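You operate a simulated robot arm through the tools that you are given. There is no shell and no other tool.

You run a simulated robot arm. Do the job below in one go: nothing can be reset, and whatever is moved stays where it is left.

TASK
Run-out check: centre the striped column by the laser and turn it once at slow speed.
Fine: offset 5 mm or less; laser off before the turn; hands off while it turns; the column must not slip; leave the white cube and the step knob.

The check looks at the end state, three seconds after you hand in, the way a careful person would. Anything else that was tipped, shoved, dropped, spilled or broken makes it a failure.

THE ROBOT
A 7-joint arm with a two-finger parallel gripper, fixed in place. Base frame: the origin is at the foot of the arm, x ahead of it, y to its left, z up. Lengths are in mm, angles in degrees, forces in N, time in s.
Its first joint turns from -166.0 to 166.0 degrees. Payload 4.4 kg.
The tool frame sits at the grasp point between the pads (the TCP): z along the fingers, y along the line on which they close. The tips reach 23 mm beyond it. The gripper opens to 94 mm. The fingers are 38 mm wide and 10 mm thick; the gripper's body (54 by 96 mm) begins 39 mm behind the TCP.
Orientation is told as [roll, pitch, yaw] about the base's x, y, z axes, in that order, counted from this pose: with the fingers straight down and closing along the base's y, the tool's x points along the base's -x, its y along +y and its z along -z.

THE INTERFACE
- The arm moves only by the tool nudge_tool. Its argument "rows" is a list of rows, each an object (a shift or turn left out is 0, a gripper value left out holds the last) with "offset": the shift along the tool's x, y, z in units of 100 mm (1.0 is 100 mm), a list of three; "rotation": the turn, a rotation vector about the tool's x, y, z in units of 90 degrees (1.0 is 90 degrees), a list of three; "jaw": the gripper command, from -1 (fully open) to 1 (shut), values between in proportion. In form: [{"offset": [x, y, z], "rotation": [ax, ay, az], "jaw": jaw}, ...]. A call has 1 to 20 rows; each row is the pose to reach, as a shift and turn from the pose commanded when the call began, along the tool's axes at that moment. A call with a number of a shift or a turn outside -1 to 1 is refused whole. Each row takes 0.2 s and may step no farther than 50 mm and 8.6 degrees from the row before; otherwise, or with a gripper value out of range, the whole call is refused. A pose out of reach is approached as far as the arm can. The call stops where the force on the tool passes 90 N (or 10 N more than at its start, if that is more) or the arm is blocked; 0.2 s more then pass. Each finger travels about 72 mm/s and halts on what it meets, pressing with about 23 N; the grip force reading is that of the motor and also rises with nothing between the fingers. The clock runs only during rows and for 0.2 s after the last one: add rows that repeat a pose to give the fingers time. It gives the time, the measured TCP pose, the force on the tool (base axes), the opening and the grip force at its end, in the units of the frame above (readings bear some noise), with the torque about the TCP (base axes, N m) and any sound that the robot's microphone picked up.
- Cameras (640 x 400 px; columns grow to the right, rows downward): "scene" is fixed at [49.5, 652.6, 1221.2]; the picture's right is [0.25, -0.97, 0.00], its down [-0.58, -0.15, -0.80] and it looks along [0.78, 0.20, -0.60] (base axes); focal length 214 px, centre (320, 200). "wrist" rides on the gripper at [87, 16, -74] in the tool frame; the picture's right is [-0.18, 0.98, 0.00], its down [-0.58, -0.11, -0.81] and it looks along [-0.79, -0.15, 0.59] (tool axes); focal length 243 px, centre (320, 200). There is no depth. A picture from a camera that has moved, and an enlarged one, comes with that camera's place and axes in the base frame and with its lens.
- grab_frame(camera): a new picture of that camera. No time passes.
- inspect(camera, box): a new picture of the part [left, top, right, bottom] of that camera's present view, enlarged. No time passes.
- close_job(): hands the job in; it is judged then, once.

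Places have to be worked out from the pictures, the camera data and where the tool is seen. Open the gripper and draw the arm clear of the work before you hand the job in, unless the task says otherwise.

The tools are called after "Call:" by a JSON object that holds its "fn" and its "kwargs". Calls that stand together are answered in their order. nudge_tool: Moves the arm, as the interface text tells. Its arguments: {"type":"object","properties":{"rows":{"type":"array"}},"required":["rows"]} The other tools are called the same way: grab_frame (camera) takes a picture; inspect (camera, box) takes an enlarged picture of a part of a camera's view; close_job () hands the job in.

At the start:

```text
t: 0.0
tcp_pos: [462.3, 478.8, 1135.7]
tcp_rot: [-0.1, -0.1, 0.0]
ft_force: [-0.3, -0.1, 0.4]
moment: [0.01, -0.03, 0.04]
width: 94.2
grasp_force: 0.0
```

scene: 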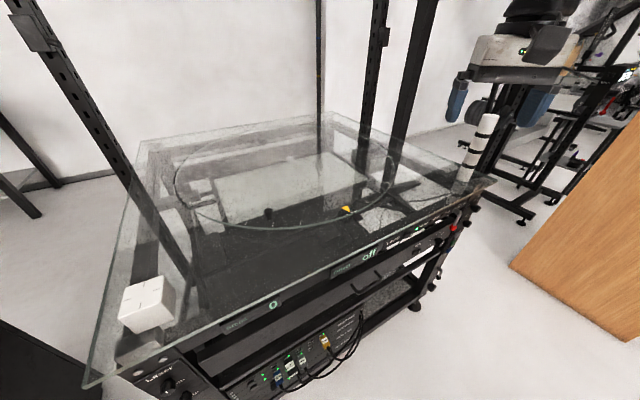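
wrist: 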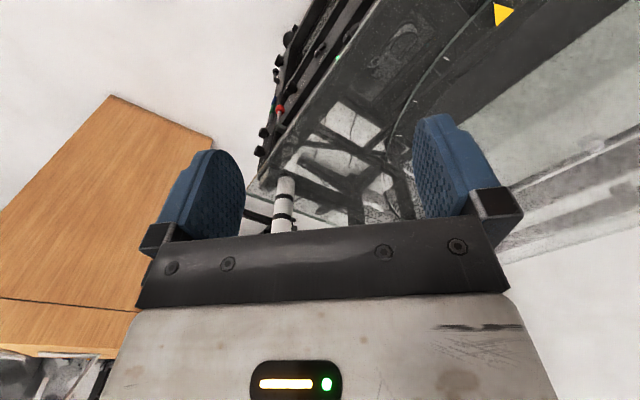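

I see a glass-topped table with a turntable outline, a white cube at the left and a striped column at the right. I'll enlarge several parts to read the controls.

Call:
{"fn": "inspect", "kwargs": {"camera": "scene", "box": [80, 270, 400, 400]}}

Call:
{"fn": "inspect", "kwargs": {"camera": "scene", "box": [320, 200, 500, 312]}}

Call:
{"fn": "inspect", "kwargs": {"camera": "scene", "box": [140, 100, 440, 290]}}

Call:
{"fn": "inspect", "kwargs": {"camera": "scene", "box": [400, 90, 540, 220]}}

Call:
{"fn": "inspect", "kwargs": {"camera": "wrist", "box": [230, 0, 480, 240]}}

```text
2.00 times, centred on (240, 335) of scene
camera zoom: at [49.5, 652.6, 1221.2], right [0.25, -0.97, 0.0], down [-0.58, -0.15, -0.8], along [0.78, 0.2, -0.6], focal length 429 px, centre (480, -70)
```

zoom: 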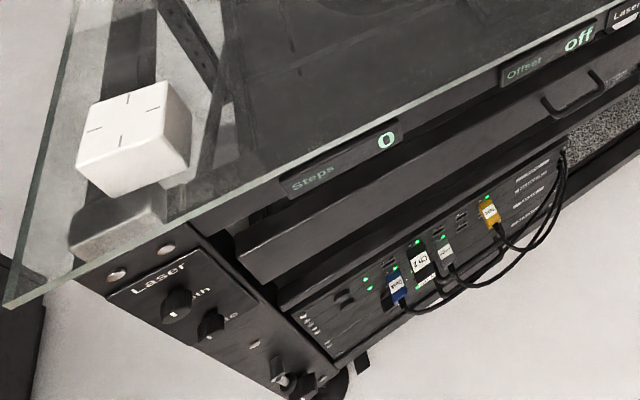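

```text
3.56 times, centred on (410, 256) of scene
camera zoom: at [49.5, 652.6, 1221.2], right [0.25, -0.97, 0.0], down [-0.58, -0.15, -0.8], along [0.78, 0.2, -0.6], focal length 763 px, centre (0, 1)
```

zoom: 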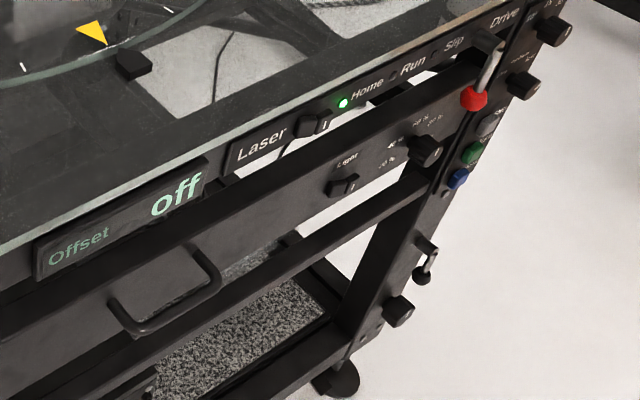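

```text
2.11 times, centred on (290, 195) of scene
camera zoom: at [49.5, 652.6, 1221.2], right [0.25, -0.97, 0.0], down [-0.58, -0.15, -0.8], along [0.78, 0.2, -0.6], focal length 452 px, centre (383, 210)
```

zoom: 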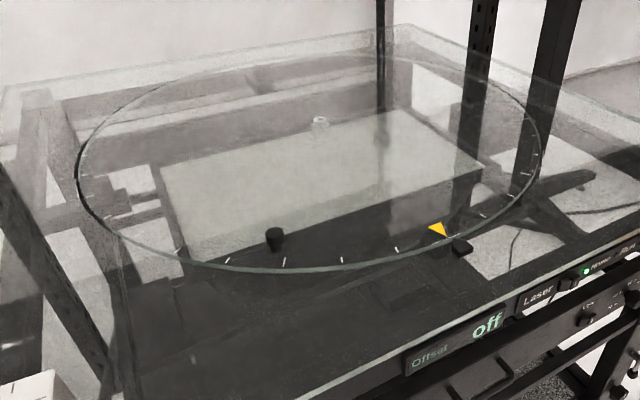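

```text
3.08 times, centred on (470, 155) of scene
camera zoom: at [49.5, 652.6, 1221.2], right [0.25, -0.97, 0.0], down [-0.58, -0.15, -0.8], along [0.78, 0.2, -0.6], focal length 660 px, centre (-142, 338)
```

zoom: 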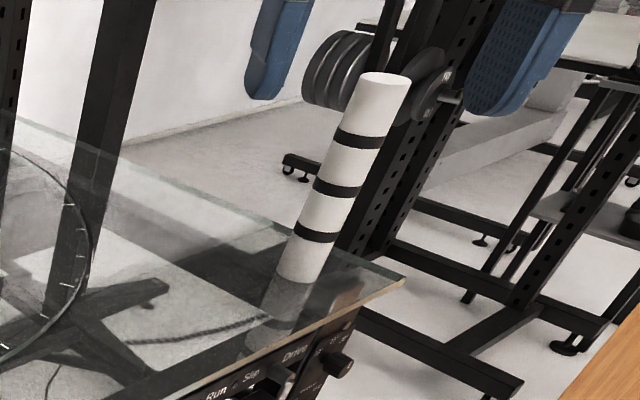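

```text
1.67 times, centred on (355, 120) of wrist
camera zoom: at [376.6, 497.0, 1210.4], right [0.18, 0.98, 0.0], down [0.58, -0.11, 0.81], along [0.79, -0.15, -0.59], focal length 404 px, centre (262, 333)
```

zoom: 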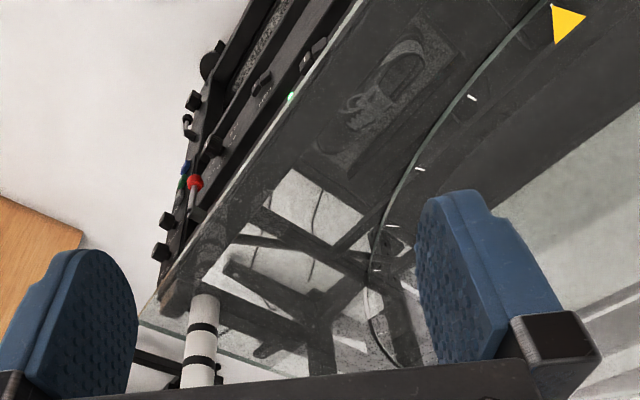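

The glass top looks to be at z≈835, with the column near (787, 335) and the turntable centre near (790, 960). I'll yaw the tool 45° to face the table with the wrist camera and check this.

Call:
{"fn": "nudge_tool", "kwargs": {"rows": [{"rotation": [0, 0, -0.09]}, {"rotation": [0, 0, -0.18]}, {"rotation": [0, 0, -0.27]}, {"rotation": [0, 0, -0.36]}, {"rotation": [0, 0, -0.45]}, {"rotation": [0, 0, -0.5]}]}}

Call:
{"fn": "grab_frame", "kwargs": {"camera": "wrist"}}

Call:
{"fn": "grab_frame", "kwargs": {"camera": "scene"}}

```text
t: 1.4
tcp_pos: [462.7, 481.6, 1134.7]
tcp_rot: [0.0, -0.1, 45.1]
ft_force: [0.4, 0.2, 0.3]
moment: [-0.01, 0.03, -0.01]
width: 93.6
grasp_force: 0.0
```

```text
taken
camera wrist: at [390.9, 431.5, 1210.2], right [-0.57, 0.82, 0.0], down [0.49, 0.34, 0.81], along [0.66, 0.46, -0.59], focal length 243 px, centre (320, 200)
```

wrist: 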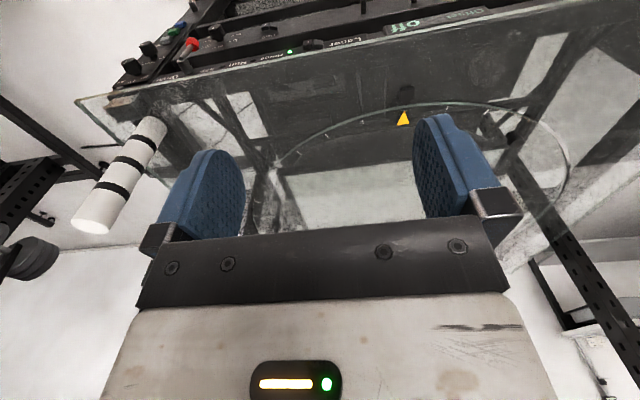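

```text
taken
```

scene: 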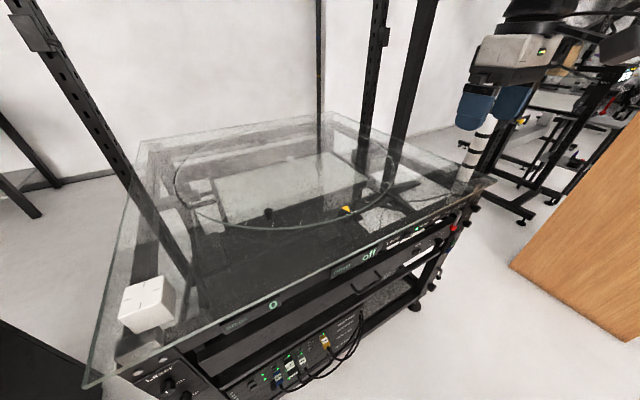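

The column base comes out again at about (787, 336), z≈835, and the disc centre near (800, 970), about 1250 mm from the base. Next I'll bring the wrist camera down in front of the panel to read the controls.

Call:
{"fn": "nudge_tool", "kwargs": {"rows": [{"offset": [0.23, -0.25, 0.25], "jaw": 0}, {"offset": [0.46, -0.5, 0.5]}, {"offset": [0.7, -0.75, 0.75]}, {"offset": [0.9, -1.0, 1.0]}]}}

Call:
{"fn": "nudge_tool", "kwargs": {"rows": [{"offset": [0, 0, 0.33]}, {"offset": [0, 0, 0.66]}, {"offset": [0, 0, 1.0]}]}}

Call:
{"fn": "grab_frame", "kwargs": {"camera": "wrist"}}

```text
t: 2.4
tcp_pos: [471.5, 346.9, 1038.9]
tcp_rot: [0.1, 0.0, 45.1]
ft_force: [-0.5, 0.0, 0.0]
moment: [0.0, 0.03, -0.02]
width: 46.9
grasp_force: 0.0
```

```text
t: 3.2
tcp_pos: [471.0, 345.9, 936.1]
tcp_rot: [0.0, -0.1, 45.0]
ft_force: [-0.7, 0.0, -0.1]
moment: [-0.02, -0.02, -0.01]
width: 47.0
grasp_force: 0.1
```

```text
taken
camera wrist: at [399.6, 296.5, 1010.5], right [-0.57, 0.82, 0.0], down [0.49, 0.33, 0.81], along [0.67, 0.46, -0.59], focal length 243 px, centre (320, 200)
```

wrist: 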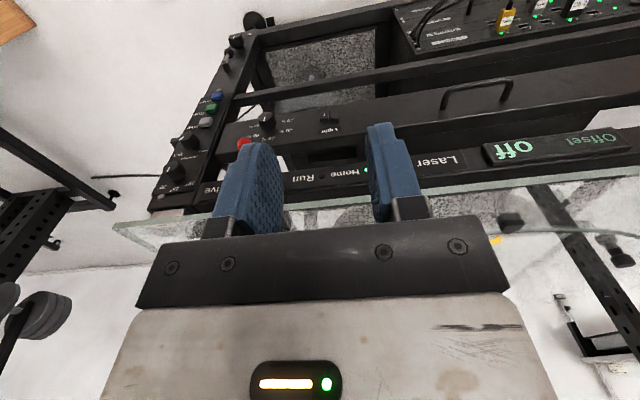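

The panel is now in view, upside down. I'll enlarge it in pieces.

Call:
{"fn": "inspect", "kwargs": {"camera": "wrist", "box": [140, 80, 300, 220]}}

Call:
{"fn": "inspect", "kwargs": {"camera": "wrist", "box": [260, 80, 480, 220]}}

Call:
{"fn": "inspect", "kwargs": {"camera": "wrist", "box": [180, 0, 340, 120]}}

Call:
{"fn": "inspect", "kwargs": {"camera": "scene", "box": [420, 180, 500, 260]}}

```text
2.86 times, centred on (220, 150) of wrist
camera zoom: at [399.6, 296.5, 1010.5], right [-0.57, 0.82, 0.0], down [0.49, 0.33, 0.81], along [0.67, 0.46, -0.59], focal length 693 px, centre (606, 343)
```

zoom: 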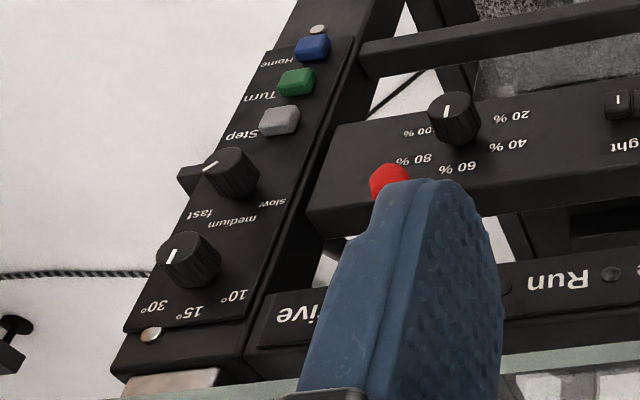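

```text
2.86 times, centred on (370, 150) of wrist
camera zoom: at [399.6, 296.5, 1010.5], right [-0.57, 0.82, 0.0], down [0.49, 0.33, 0.81], along [0.67, 0.46, -0.59], focal length 693 px, centre (177, 343)
```

zoom: 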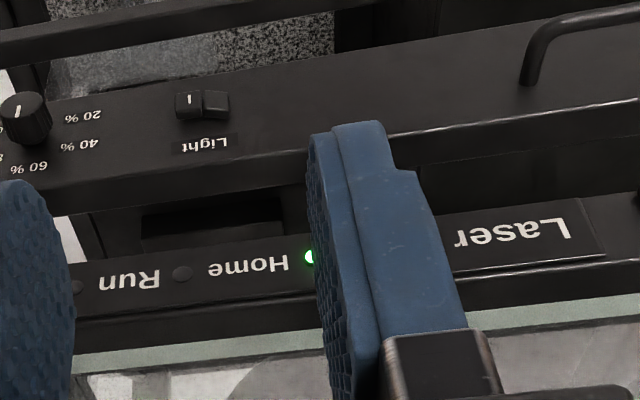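

```text
3.33 times, centred on (260, 60) of wrist
camera zoom: at [399.6, 296.5, 1010.5], right [-0.57, 0.82, 0.0], down [0.49, 0.33, 0.81], along [0.67, 0.46, -0.59], focal length 809 px, centre (520, 667)
```

zoom: 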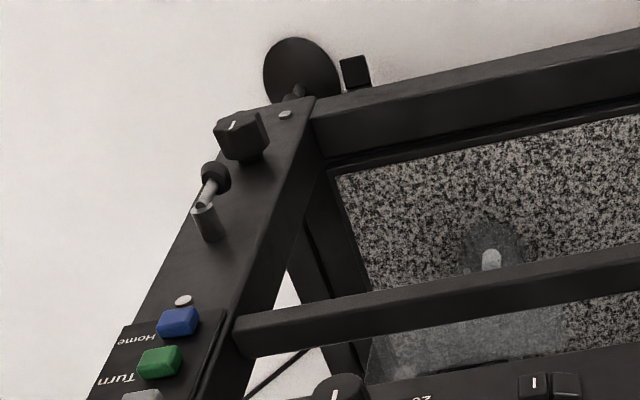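

```text
5.00 times, centred on (460, 220) of scene
camera zoom: at [49.5, 652.6, 1221.2], right [0.25, -0.97, 0.0], down [-0.58, -0.15, -0.8], along [0.78, 0.2, -0.6], focal length 1072 px, centre (-380, 100)
```

zoom: 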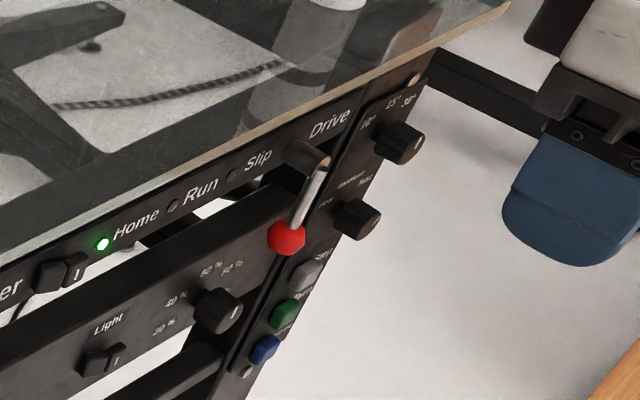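

I can make out a step knob (10/15/30°), a speed knob (slow/medium/fast), the Step, Turn and Home buttons, the Drive lever and the Laser rocker. I'll go lower with a slight tilt to see the knob pointers and the lever straight on.

Call:
{"fn": "nudge_tool", "kwargs": {"rows": [{"offset": [0.15, 0, 0.25], "rotation": [0, -0.08, 0]}, {"offset": [0.3, 0, 0.5], "rotation": [0, -0.16, 0]}, {"offset": [0.4, 0, 0.75], "rotation": [0, -0.24, 0]}, {"offset": [0.5, 0, 1.0], "rotation": [0, -0.3, 0]}]}}

Call:
{"fn": "grab_frame", "kwargs": {"camera": "wrist"}}

Call:
{"fn": "inspect", "kwargs": {"camera": "wrist", "box": [60, 60, 260, 200]}}

```text
t: 4.2
tcp_pos: [433.2, 311.4, 837.9]
tcp_rot: [0.0, -27.2, 45.0]
ft_force: [0.1, 0.6, 2.9]
moment: [-0.09, 0.08, -0.02]
width: 47.3
grasp_force: 0.1
```

```text
taken
camera wrist: at [343.7, 245.5, 864.9], right [-0.58, 0.81, 0.08], down [0.18, 0.03, 0.98], along [0.79, 0.58, -0.16], focal length 243 px, centre (320, 200)
```

wrist: 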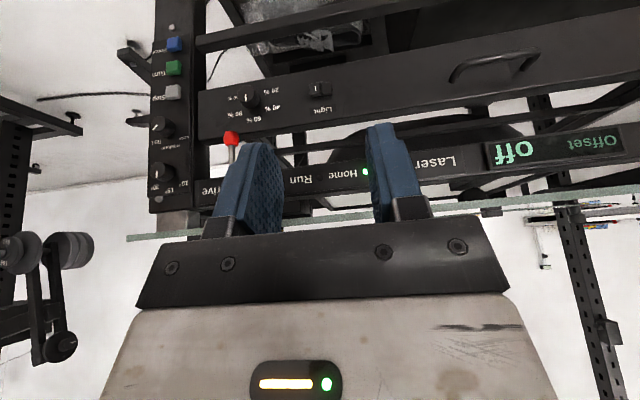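

```text
2.86 times, centred on (160, 130) of wrist
camera zoom: at [343.7, 245.5, 864.9], right [-0.58, 0.81, 0.08], down [0.18, 0.03, 0.98], along [0.79, 0.58, -0.16], focal length 693 px, centre (777, 400)
```

zoom: 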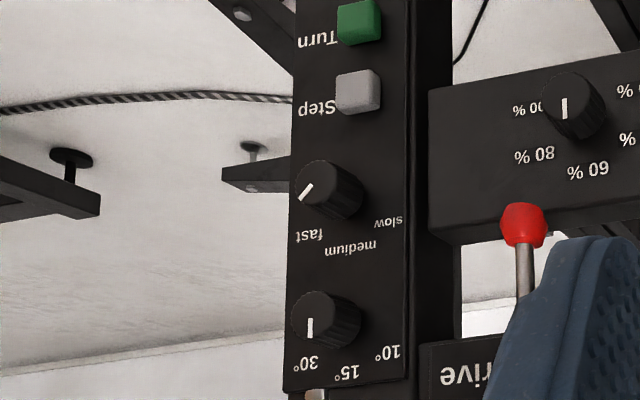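

The speed knob points to "fast" and the step knob to 15°. I'll shift sideways to see the Drive lever, the Slip lamp and the glass edge without the finger in the way.

Call:
{"fn": "nudge_tool", "kwargs": {"rows": [{"offset": [0, -0.4, 0], "jaw": -1}, {"offset": [0, -0.8, 0]}, {"offset": [0, -1.0, 0]}, {"offset": [0, -1.0, 0]}]}}

Call:
{"fn": "grab_frame", "kwargs": {"camera": "wrist"}}

Call:
{"fn": "inspect", "kwargs": {"camera": "wrist", "box": [160, 60, 420, 220]}}

```text
t: 5.2
tcp_pos: [504.3, 240.3, 837.4]
tcp_rot: [0.0, -27.0, 45.0]
ft_force: [0.2, 0.1, -0.5]
moment: [0.01, 0.01, -0.01]
width: 94.3
grasp_force: 0.1
```

```text
taken
camera wrist: at [417.0, 173.2, 864.9], right [-0.58, 0.81, 0.08], down [0.18, 0.03, 0.98], along [0.79, 0.58, -0.17], focal length 243 px, centre (320, 200)
```

wrist: 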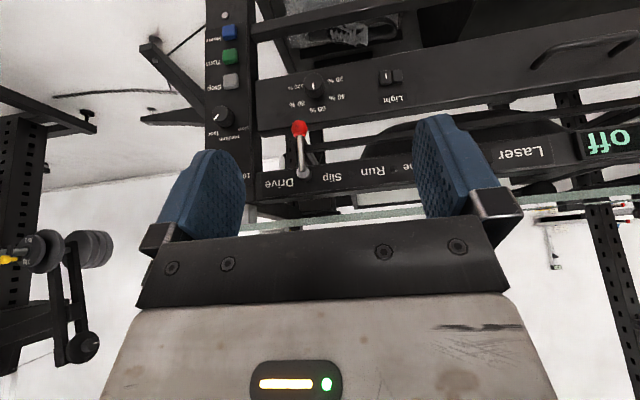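

```text
2.46 times, centred on (290, 140) of wrist
camera zoom: at [417.0, 173.2, 864.9], right [-0.58, 0.81, 0.08], down [0.18, 0.03, 0.98], along [0.79, 0.58, -0.17], focal length 597 px, centre (394, 348)
```

zoom: 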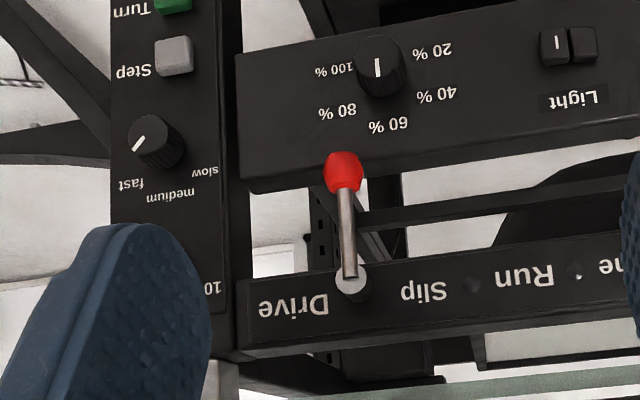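

The lever hangs down from a short hub beside the "Drive" label. Now I'll look closely at the disc centre, the small black parts near the rim and the white cube in the scene view.

Call:
{"fn": "inspect", "kwargs": {"camera": "scene", "box": [220, 120, 320, 182]}}

Call:
{"fn": "inspect", "kwargs": {"camera": "scene", "box": [240, 180, 400, 280]}}

Call:
{"fn": "inspect", "kwargs": {"camera": "scene", "box": [80, 250, 240, 400]}}

Call:
{"fn": "inspect", "kwargs": {"camera": "scene", "box": [430, 100, 510, 200]}}

```text
6.40 times, centred on (270, 151) of scene
camera zoom: at [49.5, 652.6, 1221.2], right [0.25, -0.97, 0.0], down [-0.58, -0.15, -0.8], along [0.78, 0.2, -0.6], focal length 1373 px, centre (640, 514)
```

zoom: 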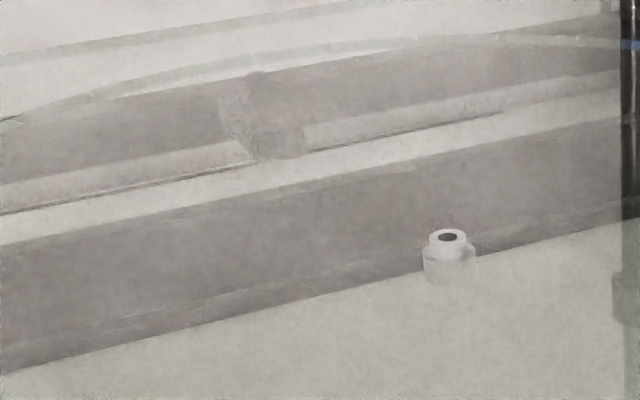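

```text
4.00 times, centred on (320, 230) of scene
camera zoom: at [49.5, 652.6, 1221.2], right [0.25, -0.97, 0.0], down [-0.58, -0.15, -0.8], along [0.78, 0.2, -0.6], focal length 858 px, centre (320, 80)
```

zoom: 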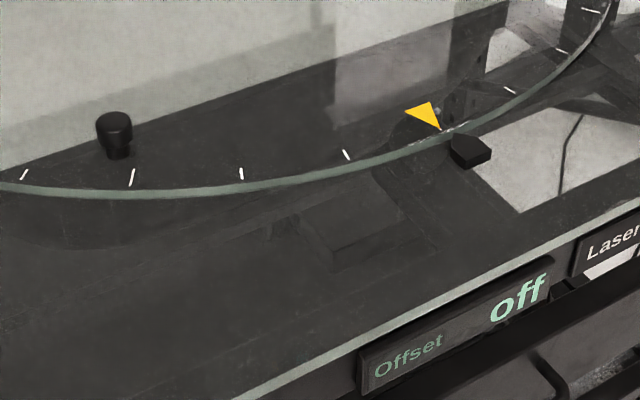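

```text
2.67 times, centred on (160, 325) of scene
camera zoom: at [49.5, 652.6, 1221.2], right [0.25, -0.97, 0.0], down [-0.58, -0.15, -0.8], along [0.78, 0.2, -0.6], focal length 572 px, centre (747, -133)
```

zoom: 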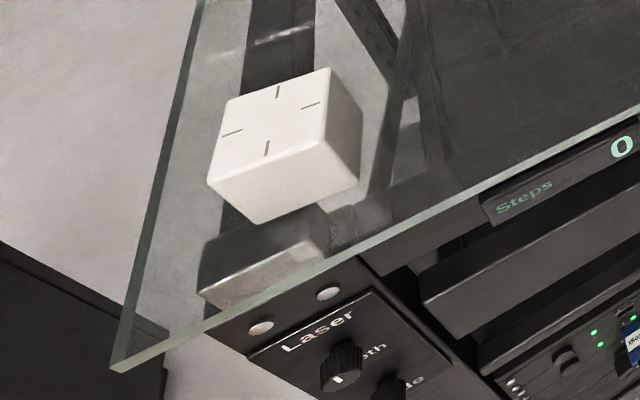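

```text
4.00 times, centred on (470, 150) of scene
camera zoom: at [49.5, 652.6, 1221.2], right [0.25, -0.97, 0.0], down [-0.58, -0.15, -0.8], along [0.78, 0.2, -0.6], focal length 858 px, centre (-280, 400)
```

zoom: 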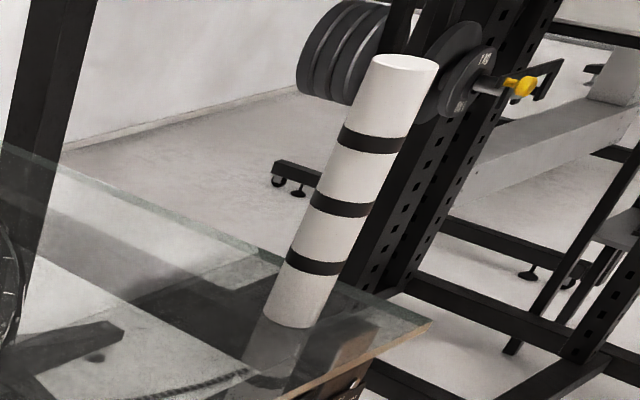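

The disc carries a black handle near its rim, and the drive panel has its own turn controls. I'll set the speed knob first: swing the tool horizontal, facing the panel, and move it in front of the knob at about (757, 256, 676).

Call:
{"fn": "nudge_tool", "kwargs": {"rows": [{"offset": [0, -0.12, 0], "rotation": [0, -0.0875, 0], "jaw": -0.38}, {"offset": [0, -0.25, 0], "rotation": [0, -0.175, 0]}, {"offset": [0, -0.37, 0], "rotation": [0, -0.2625, 0]}, {"offset": [0, -0.5, 0], "rotation": [0, -0.35, 0]}, {"offset": [0, -0.62, 0], "rotation": [0, -0.4375, 0]}, {"offset": [0, -0.75, 0], "rotation": [0, -0.525, 0]}, {"offset": [0, -0.87, 0], "rotation": [0, -0.6125, 0]}, {"offset": [0, -1.0, 0], "rotation": [0, -0.7, 0]}]}}

Call:
{"fn": "grab_frame", "kwargs": {"camera": "wrist"}}

Call:
{"fn": "grab_frame", "kwargs": {"camera": "scene"}}

```text
t: 7.0
tcp_pos: [576.7, 168.9, 836.9]
tcp_rot: [-160.4, -89.9, -154.5]
ft_force: [-1.2, 0.3, 0.9]
moment: [0.0, -0.01, -0.02]
width: 64.6
grasp_force: 0.0
```

```text
taken
camera wrist: at [513.2, 128.8, 749.6], right [-0.7, 0.69, 0.18], down [-0.49, -0.65, 0.58], along [0.52, 0.31, 0.79], focal length 243 px, centre (320, 200)
```

wrist: 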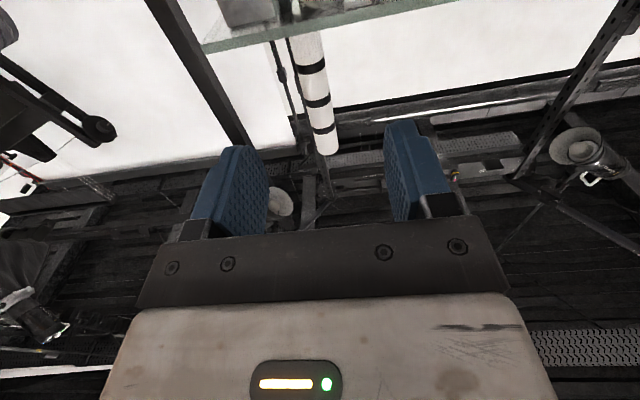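

```text
taken
```

scene: 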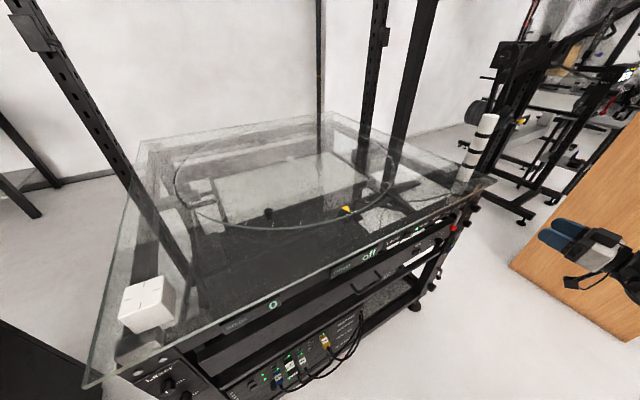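

The tool is now horizontal, with the wrist camera underneath looking up. I'll roll it about its own axis to put the camera above, where it will help with the knob and the column.

Call:
{"fn": "nudge_tool", "kwargs": {"rows": [{"rotation": [0, 0, 0.09]}, {"rotation": [0, 0, 0.18]}, {"rotation": [0, 0, 0.27]}, {"rotation": [0, 0, 0.36]}, {"rotation": [0, 0, 0.45]}, {"rotation": [0, 0, 0.54]}, {"rotation": [0, 0, 0.63]}, {"rotation": [0, 0, 0.72]}, {"rotation": [0, 0, 0.81]}, {"rotation": [0, 0, 0.9]}, {"rotation": [0, 0, 0.99]}]}}

Call:
{"fn": "nudge_tool", "kwargs": {"rows": [{"rotation": [0, 0, 0.09]}, {"rotation": [0, 0, 0.18]}, {"rotation": [0, 0, 0.27]}, {"rotation": [0, 0, 0.36]}, {"rotation": [0, 0, 0.45]}, {"rotation": [0, 0, 0.54]}, {"rotation": [0, 0, 0.63]}, {"rotation": [0, 0, 0.72]}, {"rotation": [0, 0, 0.81]}, {"rotation": [0, 0, 0.9]}, {"rotation": [0, 0, 0.99]}, {"rotation": [0, 0, 1.0]}]}}

Call:
{"fn": "grab_frame", "kwargs": {"camera": "wrist"}}

Call:
{"fn": "grab_frame", "kwargs": {"camera": "scene"}}

```text
t: 9.4
tcp_pos: [575.4, 168.7, 834.8]
tcp_rot: [90.0, -0.8, -45.0]
ft_force: [-0.1, -0.3, 0.5]
moment: [-0.01, 0.01, 0.02]
width: 64.8
grasp_force: 0.0
```

```text
t: 12.0
tcp_pos: [575.8, 170.7, 835.9]
tcp_rot: [89.6, 89.2, -45.5]
ft_force: [0.4, -0.4, 0.2]
moment: [0.0, 0.0, -0.01]
width: 65.0
grasp_force: 0.0
```

```text
taken
camera wrist: at [533.9, 106.5, 922.8], right [0.7, -0.7, -0.17], down [-0.64, -0.5, -0.58], along [0.32, 0.52, -0.79], focal length 243 px, centre (320, 200)
```

wrist: 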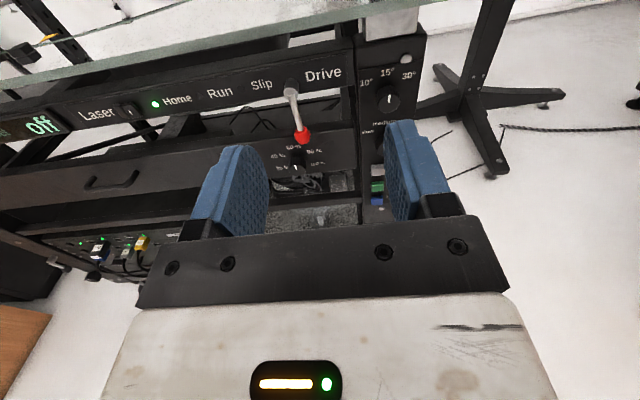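

```text
taken
```

scene: 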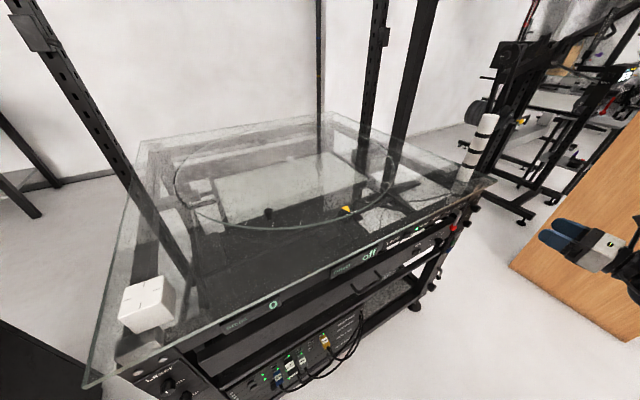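

The camera is now on top with an upright, clear view. I'll move down and right to sit in front of the speed knob, staying short of the panel.

Call:
{"fn": "nudge_tool", "kwargs": {"rows": [{"offset": [-0.33, 0.22, 0]}, {"offset": [-0.66, 0.45, 0]}, {"offset": [-1.0, 0.67, 0]}]}}

Call:
{"fn": "nudge_tool", "kwargs": {"rows": [{"offset": [-0.3, 0, 0.2]}, {"offset": [-0.6, 0, 0.4]}, {"offset": [-0.6, 0, 0.6]}]}}

Call:
{"fn": "grab_frame", "kwargs": {"camera": "wrist"}}

Call:
{"fn": "inspect", "kwargs": {"camera": "wrist", "box": [220, 60, 420, 220]}}

```text
t: 12.8
tcp_pos: [624.2, 121.4, 739.3]
tcp_rot: [91.1, 89.2, -43.8]
ft_force: [-0.1, 0.2, 0.3]
moment: [-0.01, 0.0, 0.04]
width: 64.8
grasp_force: 0.0
```

```text
t: 13.6
tcp_pos: [666.2, 164.8, 679.1]
tcp_rot: [88.8, 89.1, -46.1]
ft_force: [-0.1, -0.1, -0.5]
moment: [-0.01, -0.02, 0.03]
width: 65.0
grasp_force: 0.0
```

```text
taken
camera wrist: at [623.6, 102.3, 765.2], right [0.7, -0.7, -0.17], down [-0.64, -0.5, -0.58], along [0.32, 0.51, -0.79], focal length 243 px, centre (320, 200)
```

wrist: 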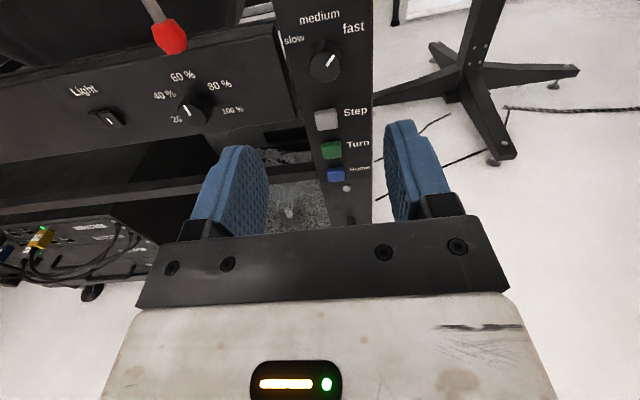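

```text
2.50 times, centred on (320, 140) of wrist
camera zoom: at [623.6, 102.3, 765.2], right [0.7, -0.7, -0.17], down [-0.64, -0.5, -0.58], along [0.32, 0.51, -0.79], focal length 606 px, centre (320, 350)
```

zoom: 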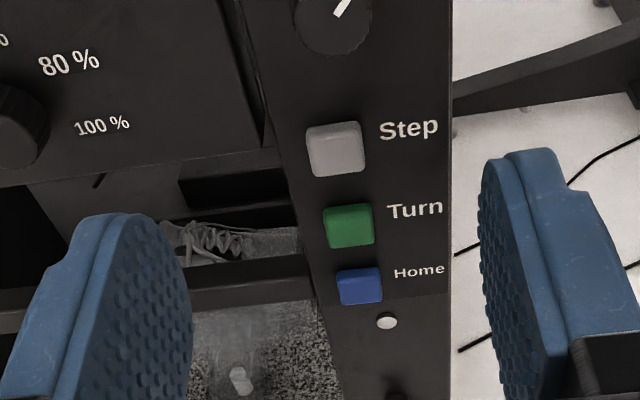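

The knob face sits near h=720 along the panel normal, at z≈673, and the panel is about 30 mm behind it. I'll roll the gripper 55° clockwise with the jaws at 65 mm and then advance onto the knob.

Call:
{"fn": "nudge_tool", "kwargs": {"rows": [{"offset": [-0.05, 0.02, 0], "rotation": [0, 0, 0.087]}, {"offset": [-0.05, 0.02, 0], "rotation": [0, 0, 0.174]}, {"offset": [-0.05, 0.02, 0], "rotation": [0, 0, 0.261]}, {"offset": [-0.05, 0.02, 0], "rotation": [0, 0, 0.348]}, {"offset": [-0.05, 0.02, 0], "rotation": [0, 0, 0.435]}, {"offset": [-0.05, 0.02, 0], "rotation": [0, 0, 0.522]}, {"offset": [-0.05, 0.02, 0], "rotation": [0, 0, 0.61]}]}}

Call:
{"fn": "grab_frame", "kwargs": {"camera": "wrist"}}

Call:
{"fn": "inspect", "kwargs": {"camera": "scene", "box": [420, 180, 520, 280]}}

```text
t: 15.2
tcp_pos: [668.4, 162.1, 670.6]
tcp_rot: [-90.1, 35.9, 135.0]
ft_force: [0.0, 0.2, -0.4]
moment: [0.01, -0.04, 0.02]
width: 64.8
grasp_force: 0.0
```

```text
taken
camera wrist: at [672.8, 53.8, 709.3], right [0.3, -0.3, -0.9], down [-0.95, -0.19, -0.25], along [-0.1, 0.93, -0.34], focal length 243 px, centre (320, 200)
```

wrist: 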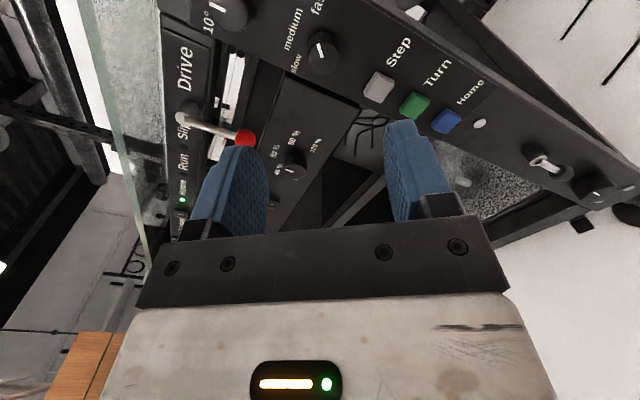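

```text
4.00 times, centred on (470, 230) of scene
camera zoom: at [49.5, 652.6, 1221.2], right [0.25, -0.97, 0.0], down [-0.58, -0.15, -0.8], along [0.78, 0.2, -0.6], focal length 858 px, centre (-280, 80)
```

zoom: 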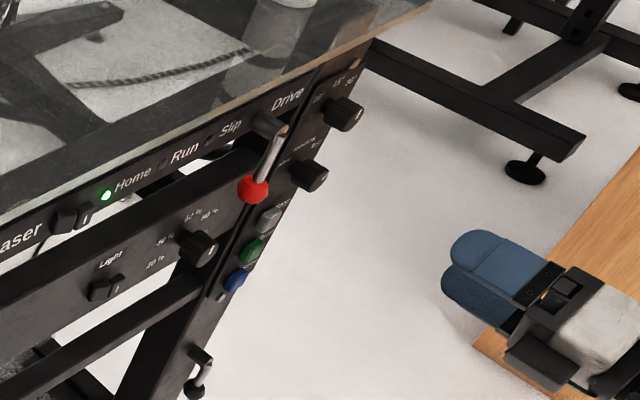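

The gripper is lined up (l≈-358, z≈671) within a couple of mm of the knob axis. I'll advance in two moves and check before closing.

Call:
{"fn": "nudge_tool", "kwargs": {"rows": [{"offset": [0, 0, 0.3]}, {"offset": [0, 0, 0.6]}, {"offset": [0, 0, 0.9]}]}}

Call:
{"fn": "grab_frame", "kwargs": {"camera": "wrist"}}

Call:
{"fn": "inspect", "kwargs": {"camera": "scene", "box": [420, 180, 520, 280]}}

```text
t: 16.0
tcp_pos: [731.6, 222.4, 673.7]
tcp_rot: [-90.0, 36.0, 135.2]
ft_force: [0.4, -0.2, -0.3]
moment: [0.02, 0.01, 0.0]
width: 65.0
grasp_force: 0.1
```

```text
taken
camera wrist: at [737.0, 115.6, 712.3], right [0.3, -0.3, -0.9], down [-0.95, -0.19, -0.25], along [-0.1, 0.93, -0.35], focal length 243 px, centre (320, 200)
```

wrist: 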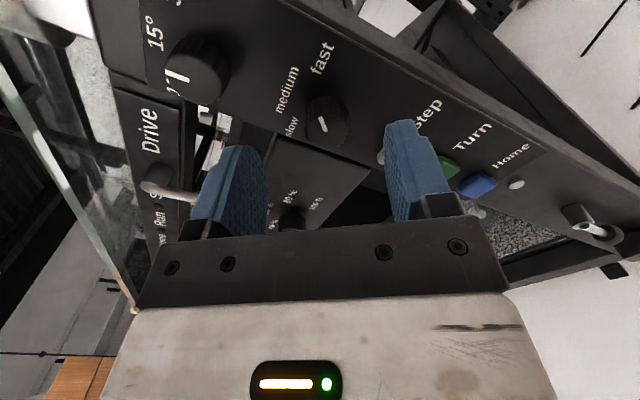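

```text
4.00 times, centred on (470, 230) of scene
camera zoom: at [49.5, 652.6, 1221.2], right [0.25, -0.97, 0.0], down [-0.58, -0.15, -0.8], along [0.78, 0.2, -0.6], focal length 858 px, centre (-280, 80)
```

zoom: 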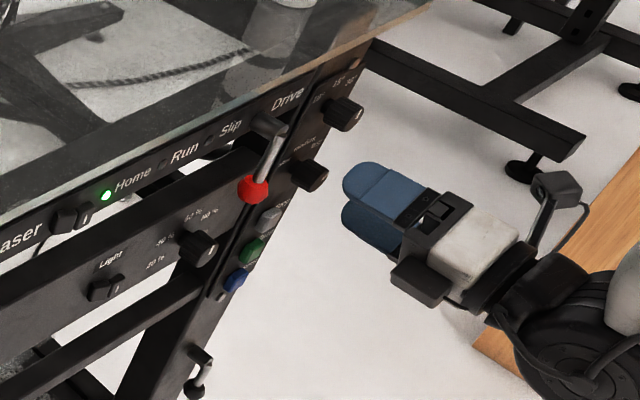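

The knob sits midway between the fingers, with its face about 50 mm ahead of the TCP. I'll advance 42 mm with a small correction and then close.

Call:
{"fn": "nudge_tool", "kwargs": {"rows": [{"offset": [-0.02, 0, 0.2]}, {"offset": [-0.025, 0, 0.42]}, {"offset": [-0.025, 0, 0.42]}]}}

Call:
{"fn": "grab_frame", "kwargs": {"camera": "wrist"}}

Call:
{"fn": "inspect", "kwargs": {"camera": "scene", "box": [440, 190, 500, 240]}}

```text
t: 16.8
tcp_pos: [763.0, 255.9, 672.1]
tcp_rot: [-90.0, 36.0, 135.0]
ft_force: [0.2, 0.2, -0.3]
moment: [-0.02, -0.01, -0.03]
width: 64.8
grasp_force: 0.0
```

```text
taken
camera wrist: at [766.3, 148.2, 710.0], right [0.3, -0.3, -0.9], down [-0.95, -0.19, -0.25], along [-0.1, 0.93, -0.35], focal length 243 px, centre (320, 200)
```

wrist: 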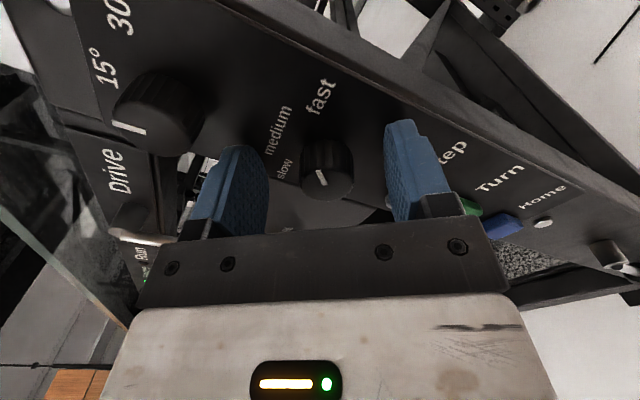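

```text
8.00 times, centred on (470, 215) of scene
camera zoom: at [49.5, 652.6, 1221.2], right [0.25, -0.97, 0.0], down [-0.58, -0.15, -0.8], along [0.78, 0.2, -0.6], focal length 1716 px, centre (-880, 80)
```

zoom: 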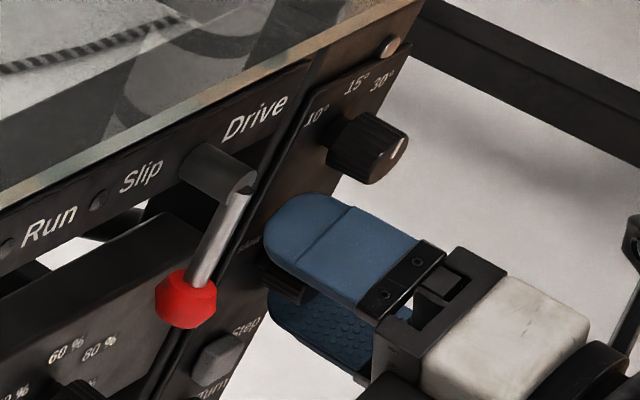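

The knob is between the fingers with about 16 mm of overlap. I'll close on it and check that the grip is centred.

Call:
{"fn": "nudge_tool", "kwargs": {"rows": [{"jaw": 1}, {"jaw": 1}, {"jaw": 1}]}}

Call:
{"fn": "inspect", "kwargs": {"camera": "wrist", "box": [220, 60, 420, 220]}}

```text
t: 17.6
tcp_pos: [761.6, 256.0, 670.3]
tcp_rot: [-89.8, 36.0, 135.1]
ft_force: [29.7, -13.7, -34.9]
moment: [-0.41, 0.04, -0.71]
width: 30.4
grasp_force: 23.2
```

```text
2.50 times, centred on (320, 140) of wrist
camera zoom: at [766.2, 147.4, 709.1], right [0.3, -0.3, -0.9], down [-0.95, -0.19, -0.25], along [-0.1, 0.93, -0.35], focal length 606 px, centre (320, 350)
```

zoom: 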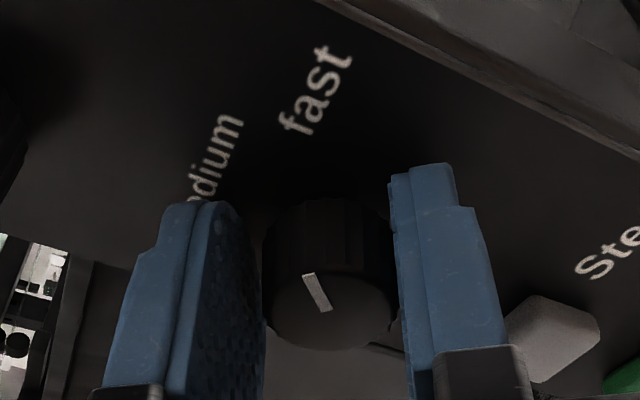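

The knob is 30 mm wide and the off-centre grip is pushing the tool about 45 N along +y. I'll shift +y by 2–3 mm to relieve it before turning.

Call:
{"fn": "nudge_tool", "kwargs": {"rows": [{"offset": [0, 0.01, 0]}, {"offset": [0, 0.02, 0]}, {"offset": [0, 0.02, 0]}]}}

```text
t: 18.4
tcp_pos: [762.4, 255.7, 671.1]
tcp_rot: [-90.0, 36.0, 135.0]
ft_force: [-12.2, -19.4, 8.8]
moment: [-0.01, 0.02, 0.25]
width: 27.4
grasp_force: 45.6
```

The force along y is now near zero, so the grip is centred. I'll turn the knob counter-clockwise in two stages, checking along the way.

Call:
{"fn": "nudge_tool", "kwargs": {"rows": [{"rotation": [0, 0, -0.09]}, {"rotation": [0, 0, -0.18]}, {"rotation": [0, 0, -0.27]}, {"rotation": [0, 0, -0.36]}, {"rotation": [0, 0, -0.45]}, {"rotation": [0, 0, -0.5]}]}}

Call:
{"fn": "inspect", "kwargs": {"camera": "wrist", "box": [220, 60, 420, 220]}}

```text
t: 19.8
tcp_pos: [760.5, 256.2, 669.8]
tcp_rot: [-89.8, 81.1, 135.4]
ft_force: [-25.3, 67.7, 18.0]
moment: [0.22, -0.1, 0.66]
width: 27.3
grasp_force: 44.9
```

```text
2.50 times, centred on (320, 140) of wrist
camera zoom: at [730.2, 184.1, 752.6], right [0.67, -0.66, -0.33], down [-0.71, -0.43, -0.56], along [0.23, 0.61, -0.76], focal length 606 px, centre (320, 350)
```

zoom: 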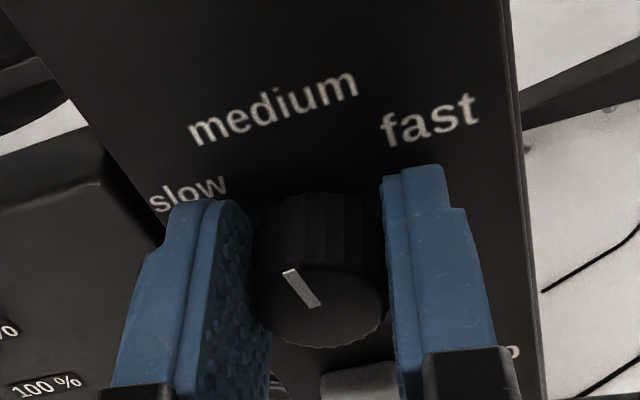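

The knob has turned about 45°, to medium, but a side load of about 66 N has built up along -y. I'll ease 2.5 mm along -y, then keep turning.

Call:
{"fn": "nudge_tool", "kwargs": {"rows": [{"offset": [0, -0.015, 0]}, {"offset": [0, -0.025, 0]}, {"offset": [0, -0.025, 0]}]}}

```text
t: 20.6
tcp_pos: [758.9, 255.9, 669.5]
tcp_rot: [-89.5, 81.0, 135.5]
ft_force: [-10.2, 54.3, 0.5]
moment: [0.04, 0.06, 0.68]
width: 27.3
grasp_force: 44.8
```

Some load remains (about 46 N sideways and 31 N forward). I'll release, let the arm settle centred on the knob, and regrip.

Call:
{"fn": "nudge_tool", "kwargs": {"rows": [{"jaw": -0.1}, {"jaw": -0.1}, {"jaw": -0.1}]}}

Call:
{"fn": "inspect", "kwargs": {"camera": "wrist", "box": [220, 60, 420, 220]}}

Call:
{"fn": "inspect", "kwargs": {"camera": "scene", "box": [420, 180, 520, 280]}}

```text
t: 21.4
tcp_pos: [760.0, 256.0, 669.6]
tcp_rot: [-90.0, 81.0, 135.0]
ft_force: [-0.2, -0.1, 0.2]
moment: [0.0, -0.01, 0.0]
width: 51.8
grasp_force: 0.0
```

```text
2.50 times, centred on (320, 140) of wrist
camera zoom: at [728.9, 182.7, 752.6], right [0.67, -0.67, -0.34], down [-0.71, -0.43, -0.56], along [0.23, 0.61, -0.76], focal length 606 px, centre (320, 350)
```

zoom: 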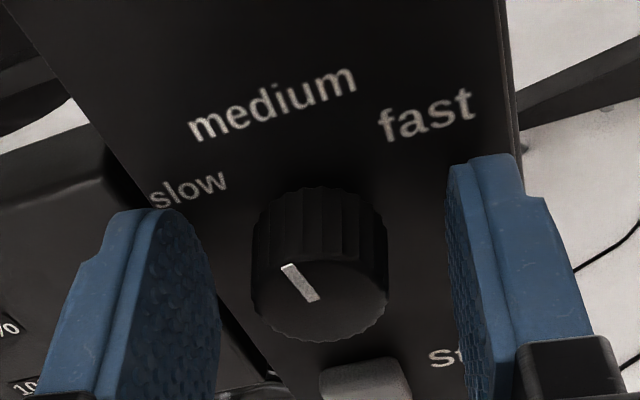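

```text
4.00 times, centred on (470, 230) of scene
camera zoom: at [49.5, 652.6, 1221.2], right [0.25, -0.97, 0.0], down [-0.58, -0.15, -0.8], along [0.78, 0.2, -0.6], focal length 858 px, centre (-280, 80)
```

zoom: 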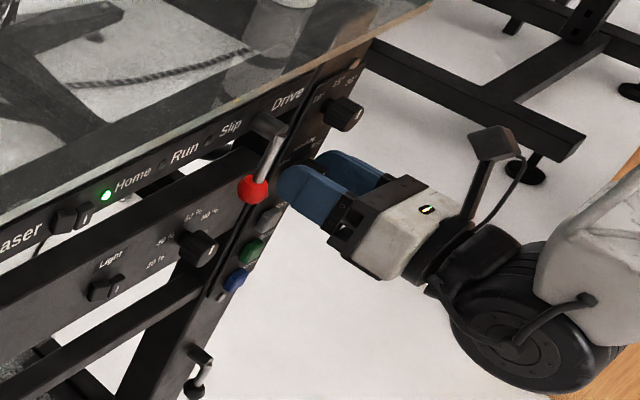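

With the jaws open the arm is free of load. The pointer stands about 20–30° short of "slow". I'll recentre slightly, regrip and turn a further 35°.

Call:
{"fn": "nudge_tool", "kwargs": {"rows": [{"offset": [0.01, -0.02, 0]}, {"offset": [0.01, -0.02, 0], "jaw": 1}, {"offset": [0.01, -0.02, 0]}, {"offset": [0.01, -0.02, 0]}]}}

```text
t: 22.4
tcp_pos: [759.1, 255.7, 669.7]
tcp_rot: [-89.9, 81.1, 135.1]
ft_force: [38.2, -33.9, -19.3]
moment: [-0.61, 0.36, -1.01]
width: 27.4
grasp_force: 45.0
```

That put the tool 2 mm too far to the left (about +51 N along y), so I'll shift back to centre and read the load.

Call:
{"fn": "nudge_tool", "kwargs": {"rows": [{"offset": [0, 0.01, 0]}, {"offset": [0, 0.02, 0]}, {"offset": [0, 0.02, 0]}]}}

```text
t: 23.2
tcp_pos: [760.0, 256.3, 670.3]
tcp_rot: [-90.2, 81.0, 134.8]
ft_force: [-1.8, -53.6, 14.9]
moment: [0.03, -0.22, -0.97]
width: 27.5
grasp_force: 45.3
```

Loads are well below the limit. I'll turn counter-clockwise another 35°.

Call:
{"fn": "nudge_tool", "kwargs": {"rows": [{"rotation": [0, 0, -0.09]}, {"rotation": [0, 0, -0.18]}, {"rotation": [0, 0, -0.27]}, {"rotation": [0, 0, -0.36]}, {"rotation": [0, 0, -0.4]}, {"rotation": [0, 0, -0.4]}]}}

Call:
{"fn": "inspect", "kwargs": {"camera": "wrist", "box": [220, 60, 420, 220]}}

```text
t: 24.6
tcp_pos: [758.8, 257.2, 670.4]
tcp_rot: [90.1, 62.9, -44.7]
ft_force: [-11.3, -11.1, 16.0]
moment: [0.22, -0.25, -0.02]
width: 27.4
grasp_force: 44.8
```

```text
2.50 times, centred on (320, 140) of wrist
camera zoom: at [689.7, 222.7, 754.4], right [0.68, -0.68, 0.28], down [-0.45, -0.69, -0.57], along [0.58, 0.26, -0.77], focal length 606 px, centre (320, 350)
```

zoom: 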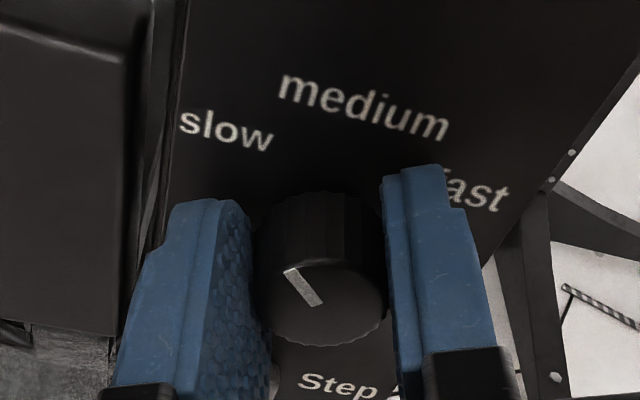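

The pointer now lines up with "slow". I'll release and back off to check.

Call:
{"fn": "nudge_tool", "kwargs": {"rows": [{"jaw": -0.1}, {"jaw": -0.1}, {"jaw": -0.1}, {"offset": [0, 0, -0.3]}, {"offset": [0, 0, -0.6]}, {"offset": [0, 0, -0.9]}]}}

Call:
{"fn": "inspect", "kwargs": {"camera": "wrist", "box": [220, 20, 420, 160]}}

Call:
{"fn": "inspect", "kwargs": {"camera": "scene", "box": [440, 190, 500, 240]}}

```text
t: 26.0
tcp_pos: [697.4, 192.9, 672.3]
tcp_rot: [90.1, 63.0, -44.9]
ft_force: [-0.3, -0.4, -0.8]
moment: [0.01, 0.01, 0.03]
width: 52.0
grasp_force: 0.0
```

```text
2.86 times, centred on (320, 90) of wrist
camera zoom: at [628.3, 157.7, 756.2], right [0.68, -0.68, 0.28], down [-0.45, -0.69, -0.57], along [0.58, 0.26, -0.77], focal length 693 px, centre (320, 514)
```

zoom: 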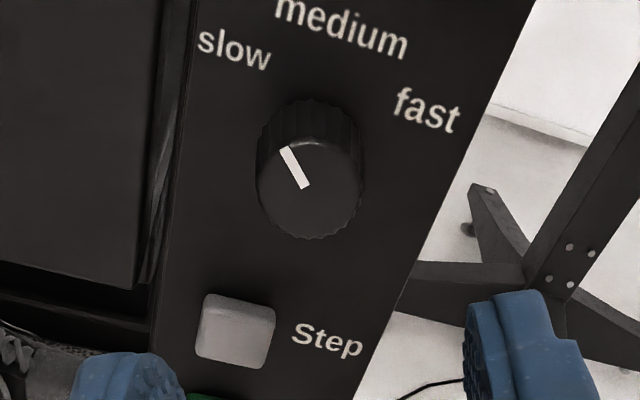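

```text
8.00 times, centred on (470, 215) of scene
camera zoom: at [49.5, 652.6, 1221.2], right [0.25, -0.97, 0.0], down [-0.58, -0.15, -0.8], along [0.78, 0.2, -0.6], focal length 1716 px, centre (-880, 80)
```

zoom: 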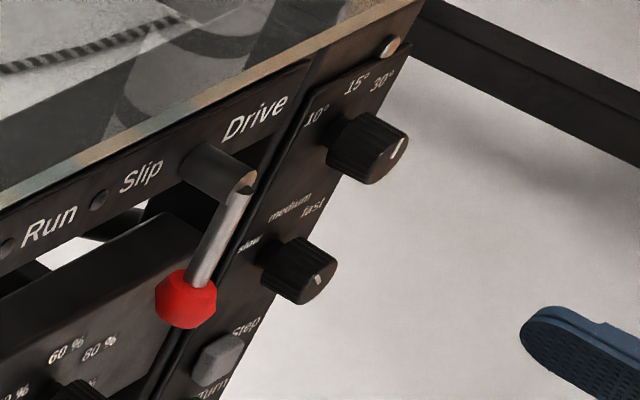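

The knob pointer is at "slow" and everything else is untouched. Next I'll level the roll and traverse left along the panel to the Laser rocker.

Call:
{"fn": "nudge_tool", "kwargs": {"rows": [{"rotation": [0, 0, 0.08]}, {"rotation": [0, 0, 0.16]}, {"rotation": [0, 0, 0.24]}, {"rotation": [0, 0, 0.3]}]}}

Call:
{"fn": "nudge_tool", "kwargs": {"rows": [{"offset": [0.3, -0.3, 0]}, {"offset": [0.6, -0.6, 0]}, {"offset": [0.8, -0.9, 0]}, {"offset": [0.9, -1.0, 0]}]}}

Call:
{"fn": "nudge_tool", "kwargs": {"rows": [{"offset": [0, -0.4, 0]}, {"offset": [0, -0.8, 0]}, {"offset": [0, -1.0, 0]}]}}

Call:
{"fn": "grab_frame", "kwargs": {"camera": "wrist"}}

```text
t: 27.0
tcp_pos: [696.7, 193.0, 670.0]
tcp_rot: [-91.0, 89.9, 134.2]
ft_force: [-0.3, -0.2, 0.3]
moment: [0.02, 0.02, -0.03]
width: 51.8
grasp_force: 0.1
```

```text
t: 28.0
tcp_pos: [624.3, 263.2, 756.8]
tcp_rot: [-24.7, 90.0, -159.6]
ft_force: [-0.8, -0.5, 0.1]
moment: [0.0, 0.0, 0.01]
width: 51.7
grasp_force: 0.1
```

```text
t: 28.8
tcp_pos: [555.7, 334.8, 760.1]
tcp_rot: [100.8, 90.0, -34.1]
ft_force: [-0.2, -0.2, -1.0]
moment: [-0.01, 0.01, 0.0]
width: 51.8
grasp_force: 0.0
```

```text
taken
camera wrist: at [515.7, 271.1, 846.1], right [0.7, -0.69, -0.18], down [-0.65, -0.49, -0.58], along [0.31, 0.52, -0.79], focal length 243 px, centre (320, 200)
```

wrist: 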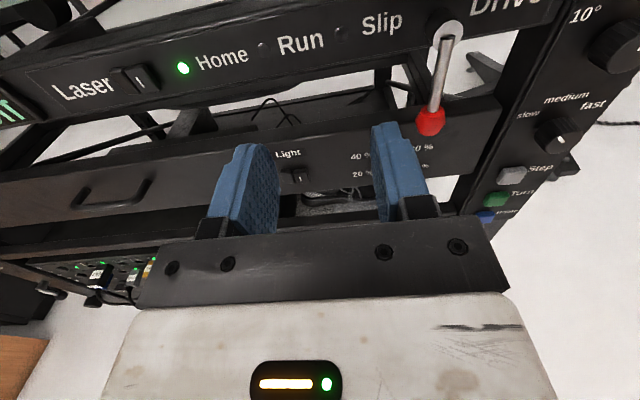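

The Laser rocker is at upper left, near l≈-13, z≈777. I'll enlarge it and recheck the speed knob from here.

Call:
{"fn": "inspect", "kwargs": {"camera": "wrist", "box": [40, 30, 240, 160]}}

Call:
{"fn": "inspect", "kwargs": {"camera": "wrist", "box": [480, 60, 640, 240]}}

Call:
{"fn": "inspect", "kwargs": {"camera": "wrist", "box": [340, 0, 540, 150]}}

```text
3.08 times, centred on (140, 95) of wrist
camera zoom: at [515.7, 271.1, 846.1], right [0.7, -0.69, -0.18], down [-0.65, -0.49, -0.58], along [0.31, 0.52, -0.79], focal length 746 px, centre (874, 523)
```

zoom: 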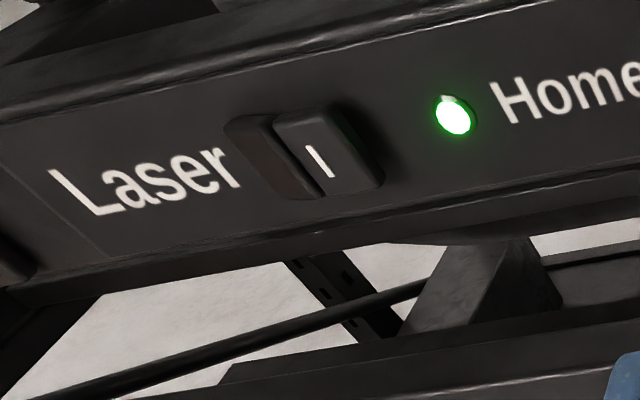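

```text
2.22 times, centred on (560, 150) of wrist
camera zoom: at [515.7, 271.1, 846.1], right [0.7, -0.69, -0.18], down [-0.65, -0.49, -0.58], along [0.31, 0.52, -0.79], focal length 539 px, centre (-213, 311)
```

zoom: 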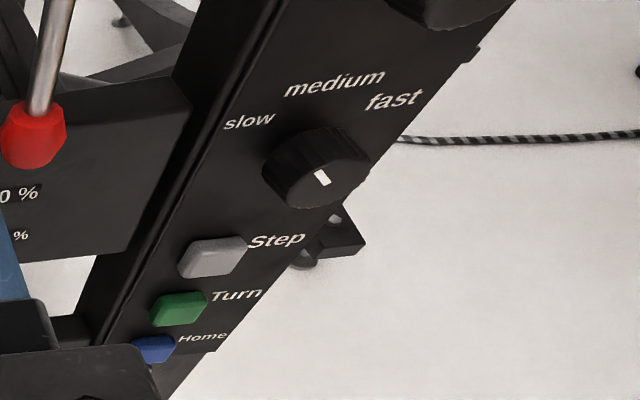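

```text
2.67 times, centred on (440, 75) of wrist
camera zoom: at [515.7, 271.1, 846.1], right [0.7, -0.69, -0.18], down [-0.65, -0.49, -0.58], along [0.31, 0.52, -0.79], focal length 647 px, centre (0, 533)
```

zoom: 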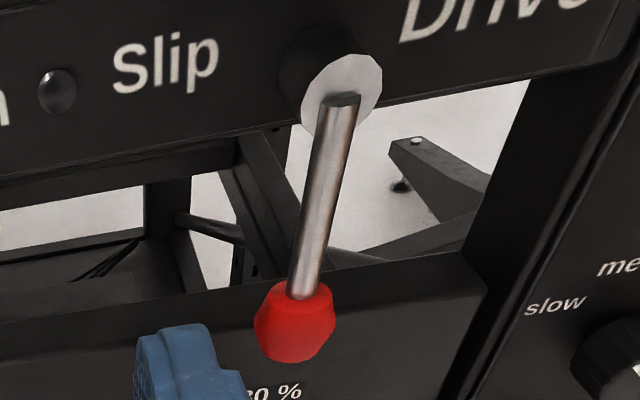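

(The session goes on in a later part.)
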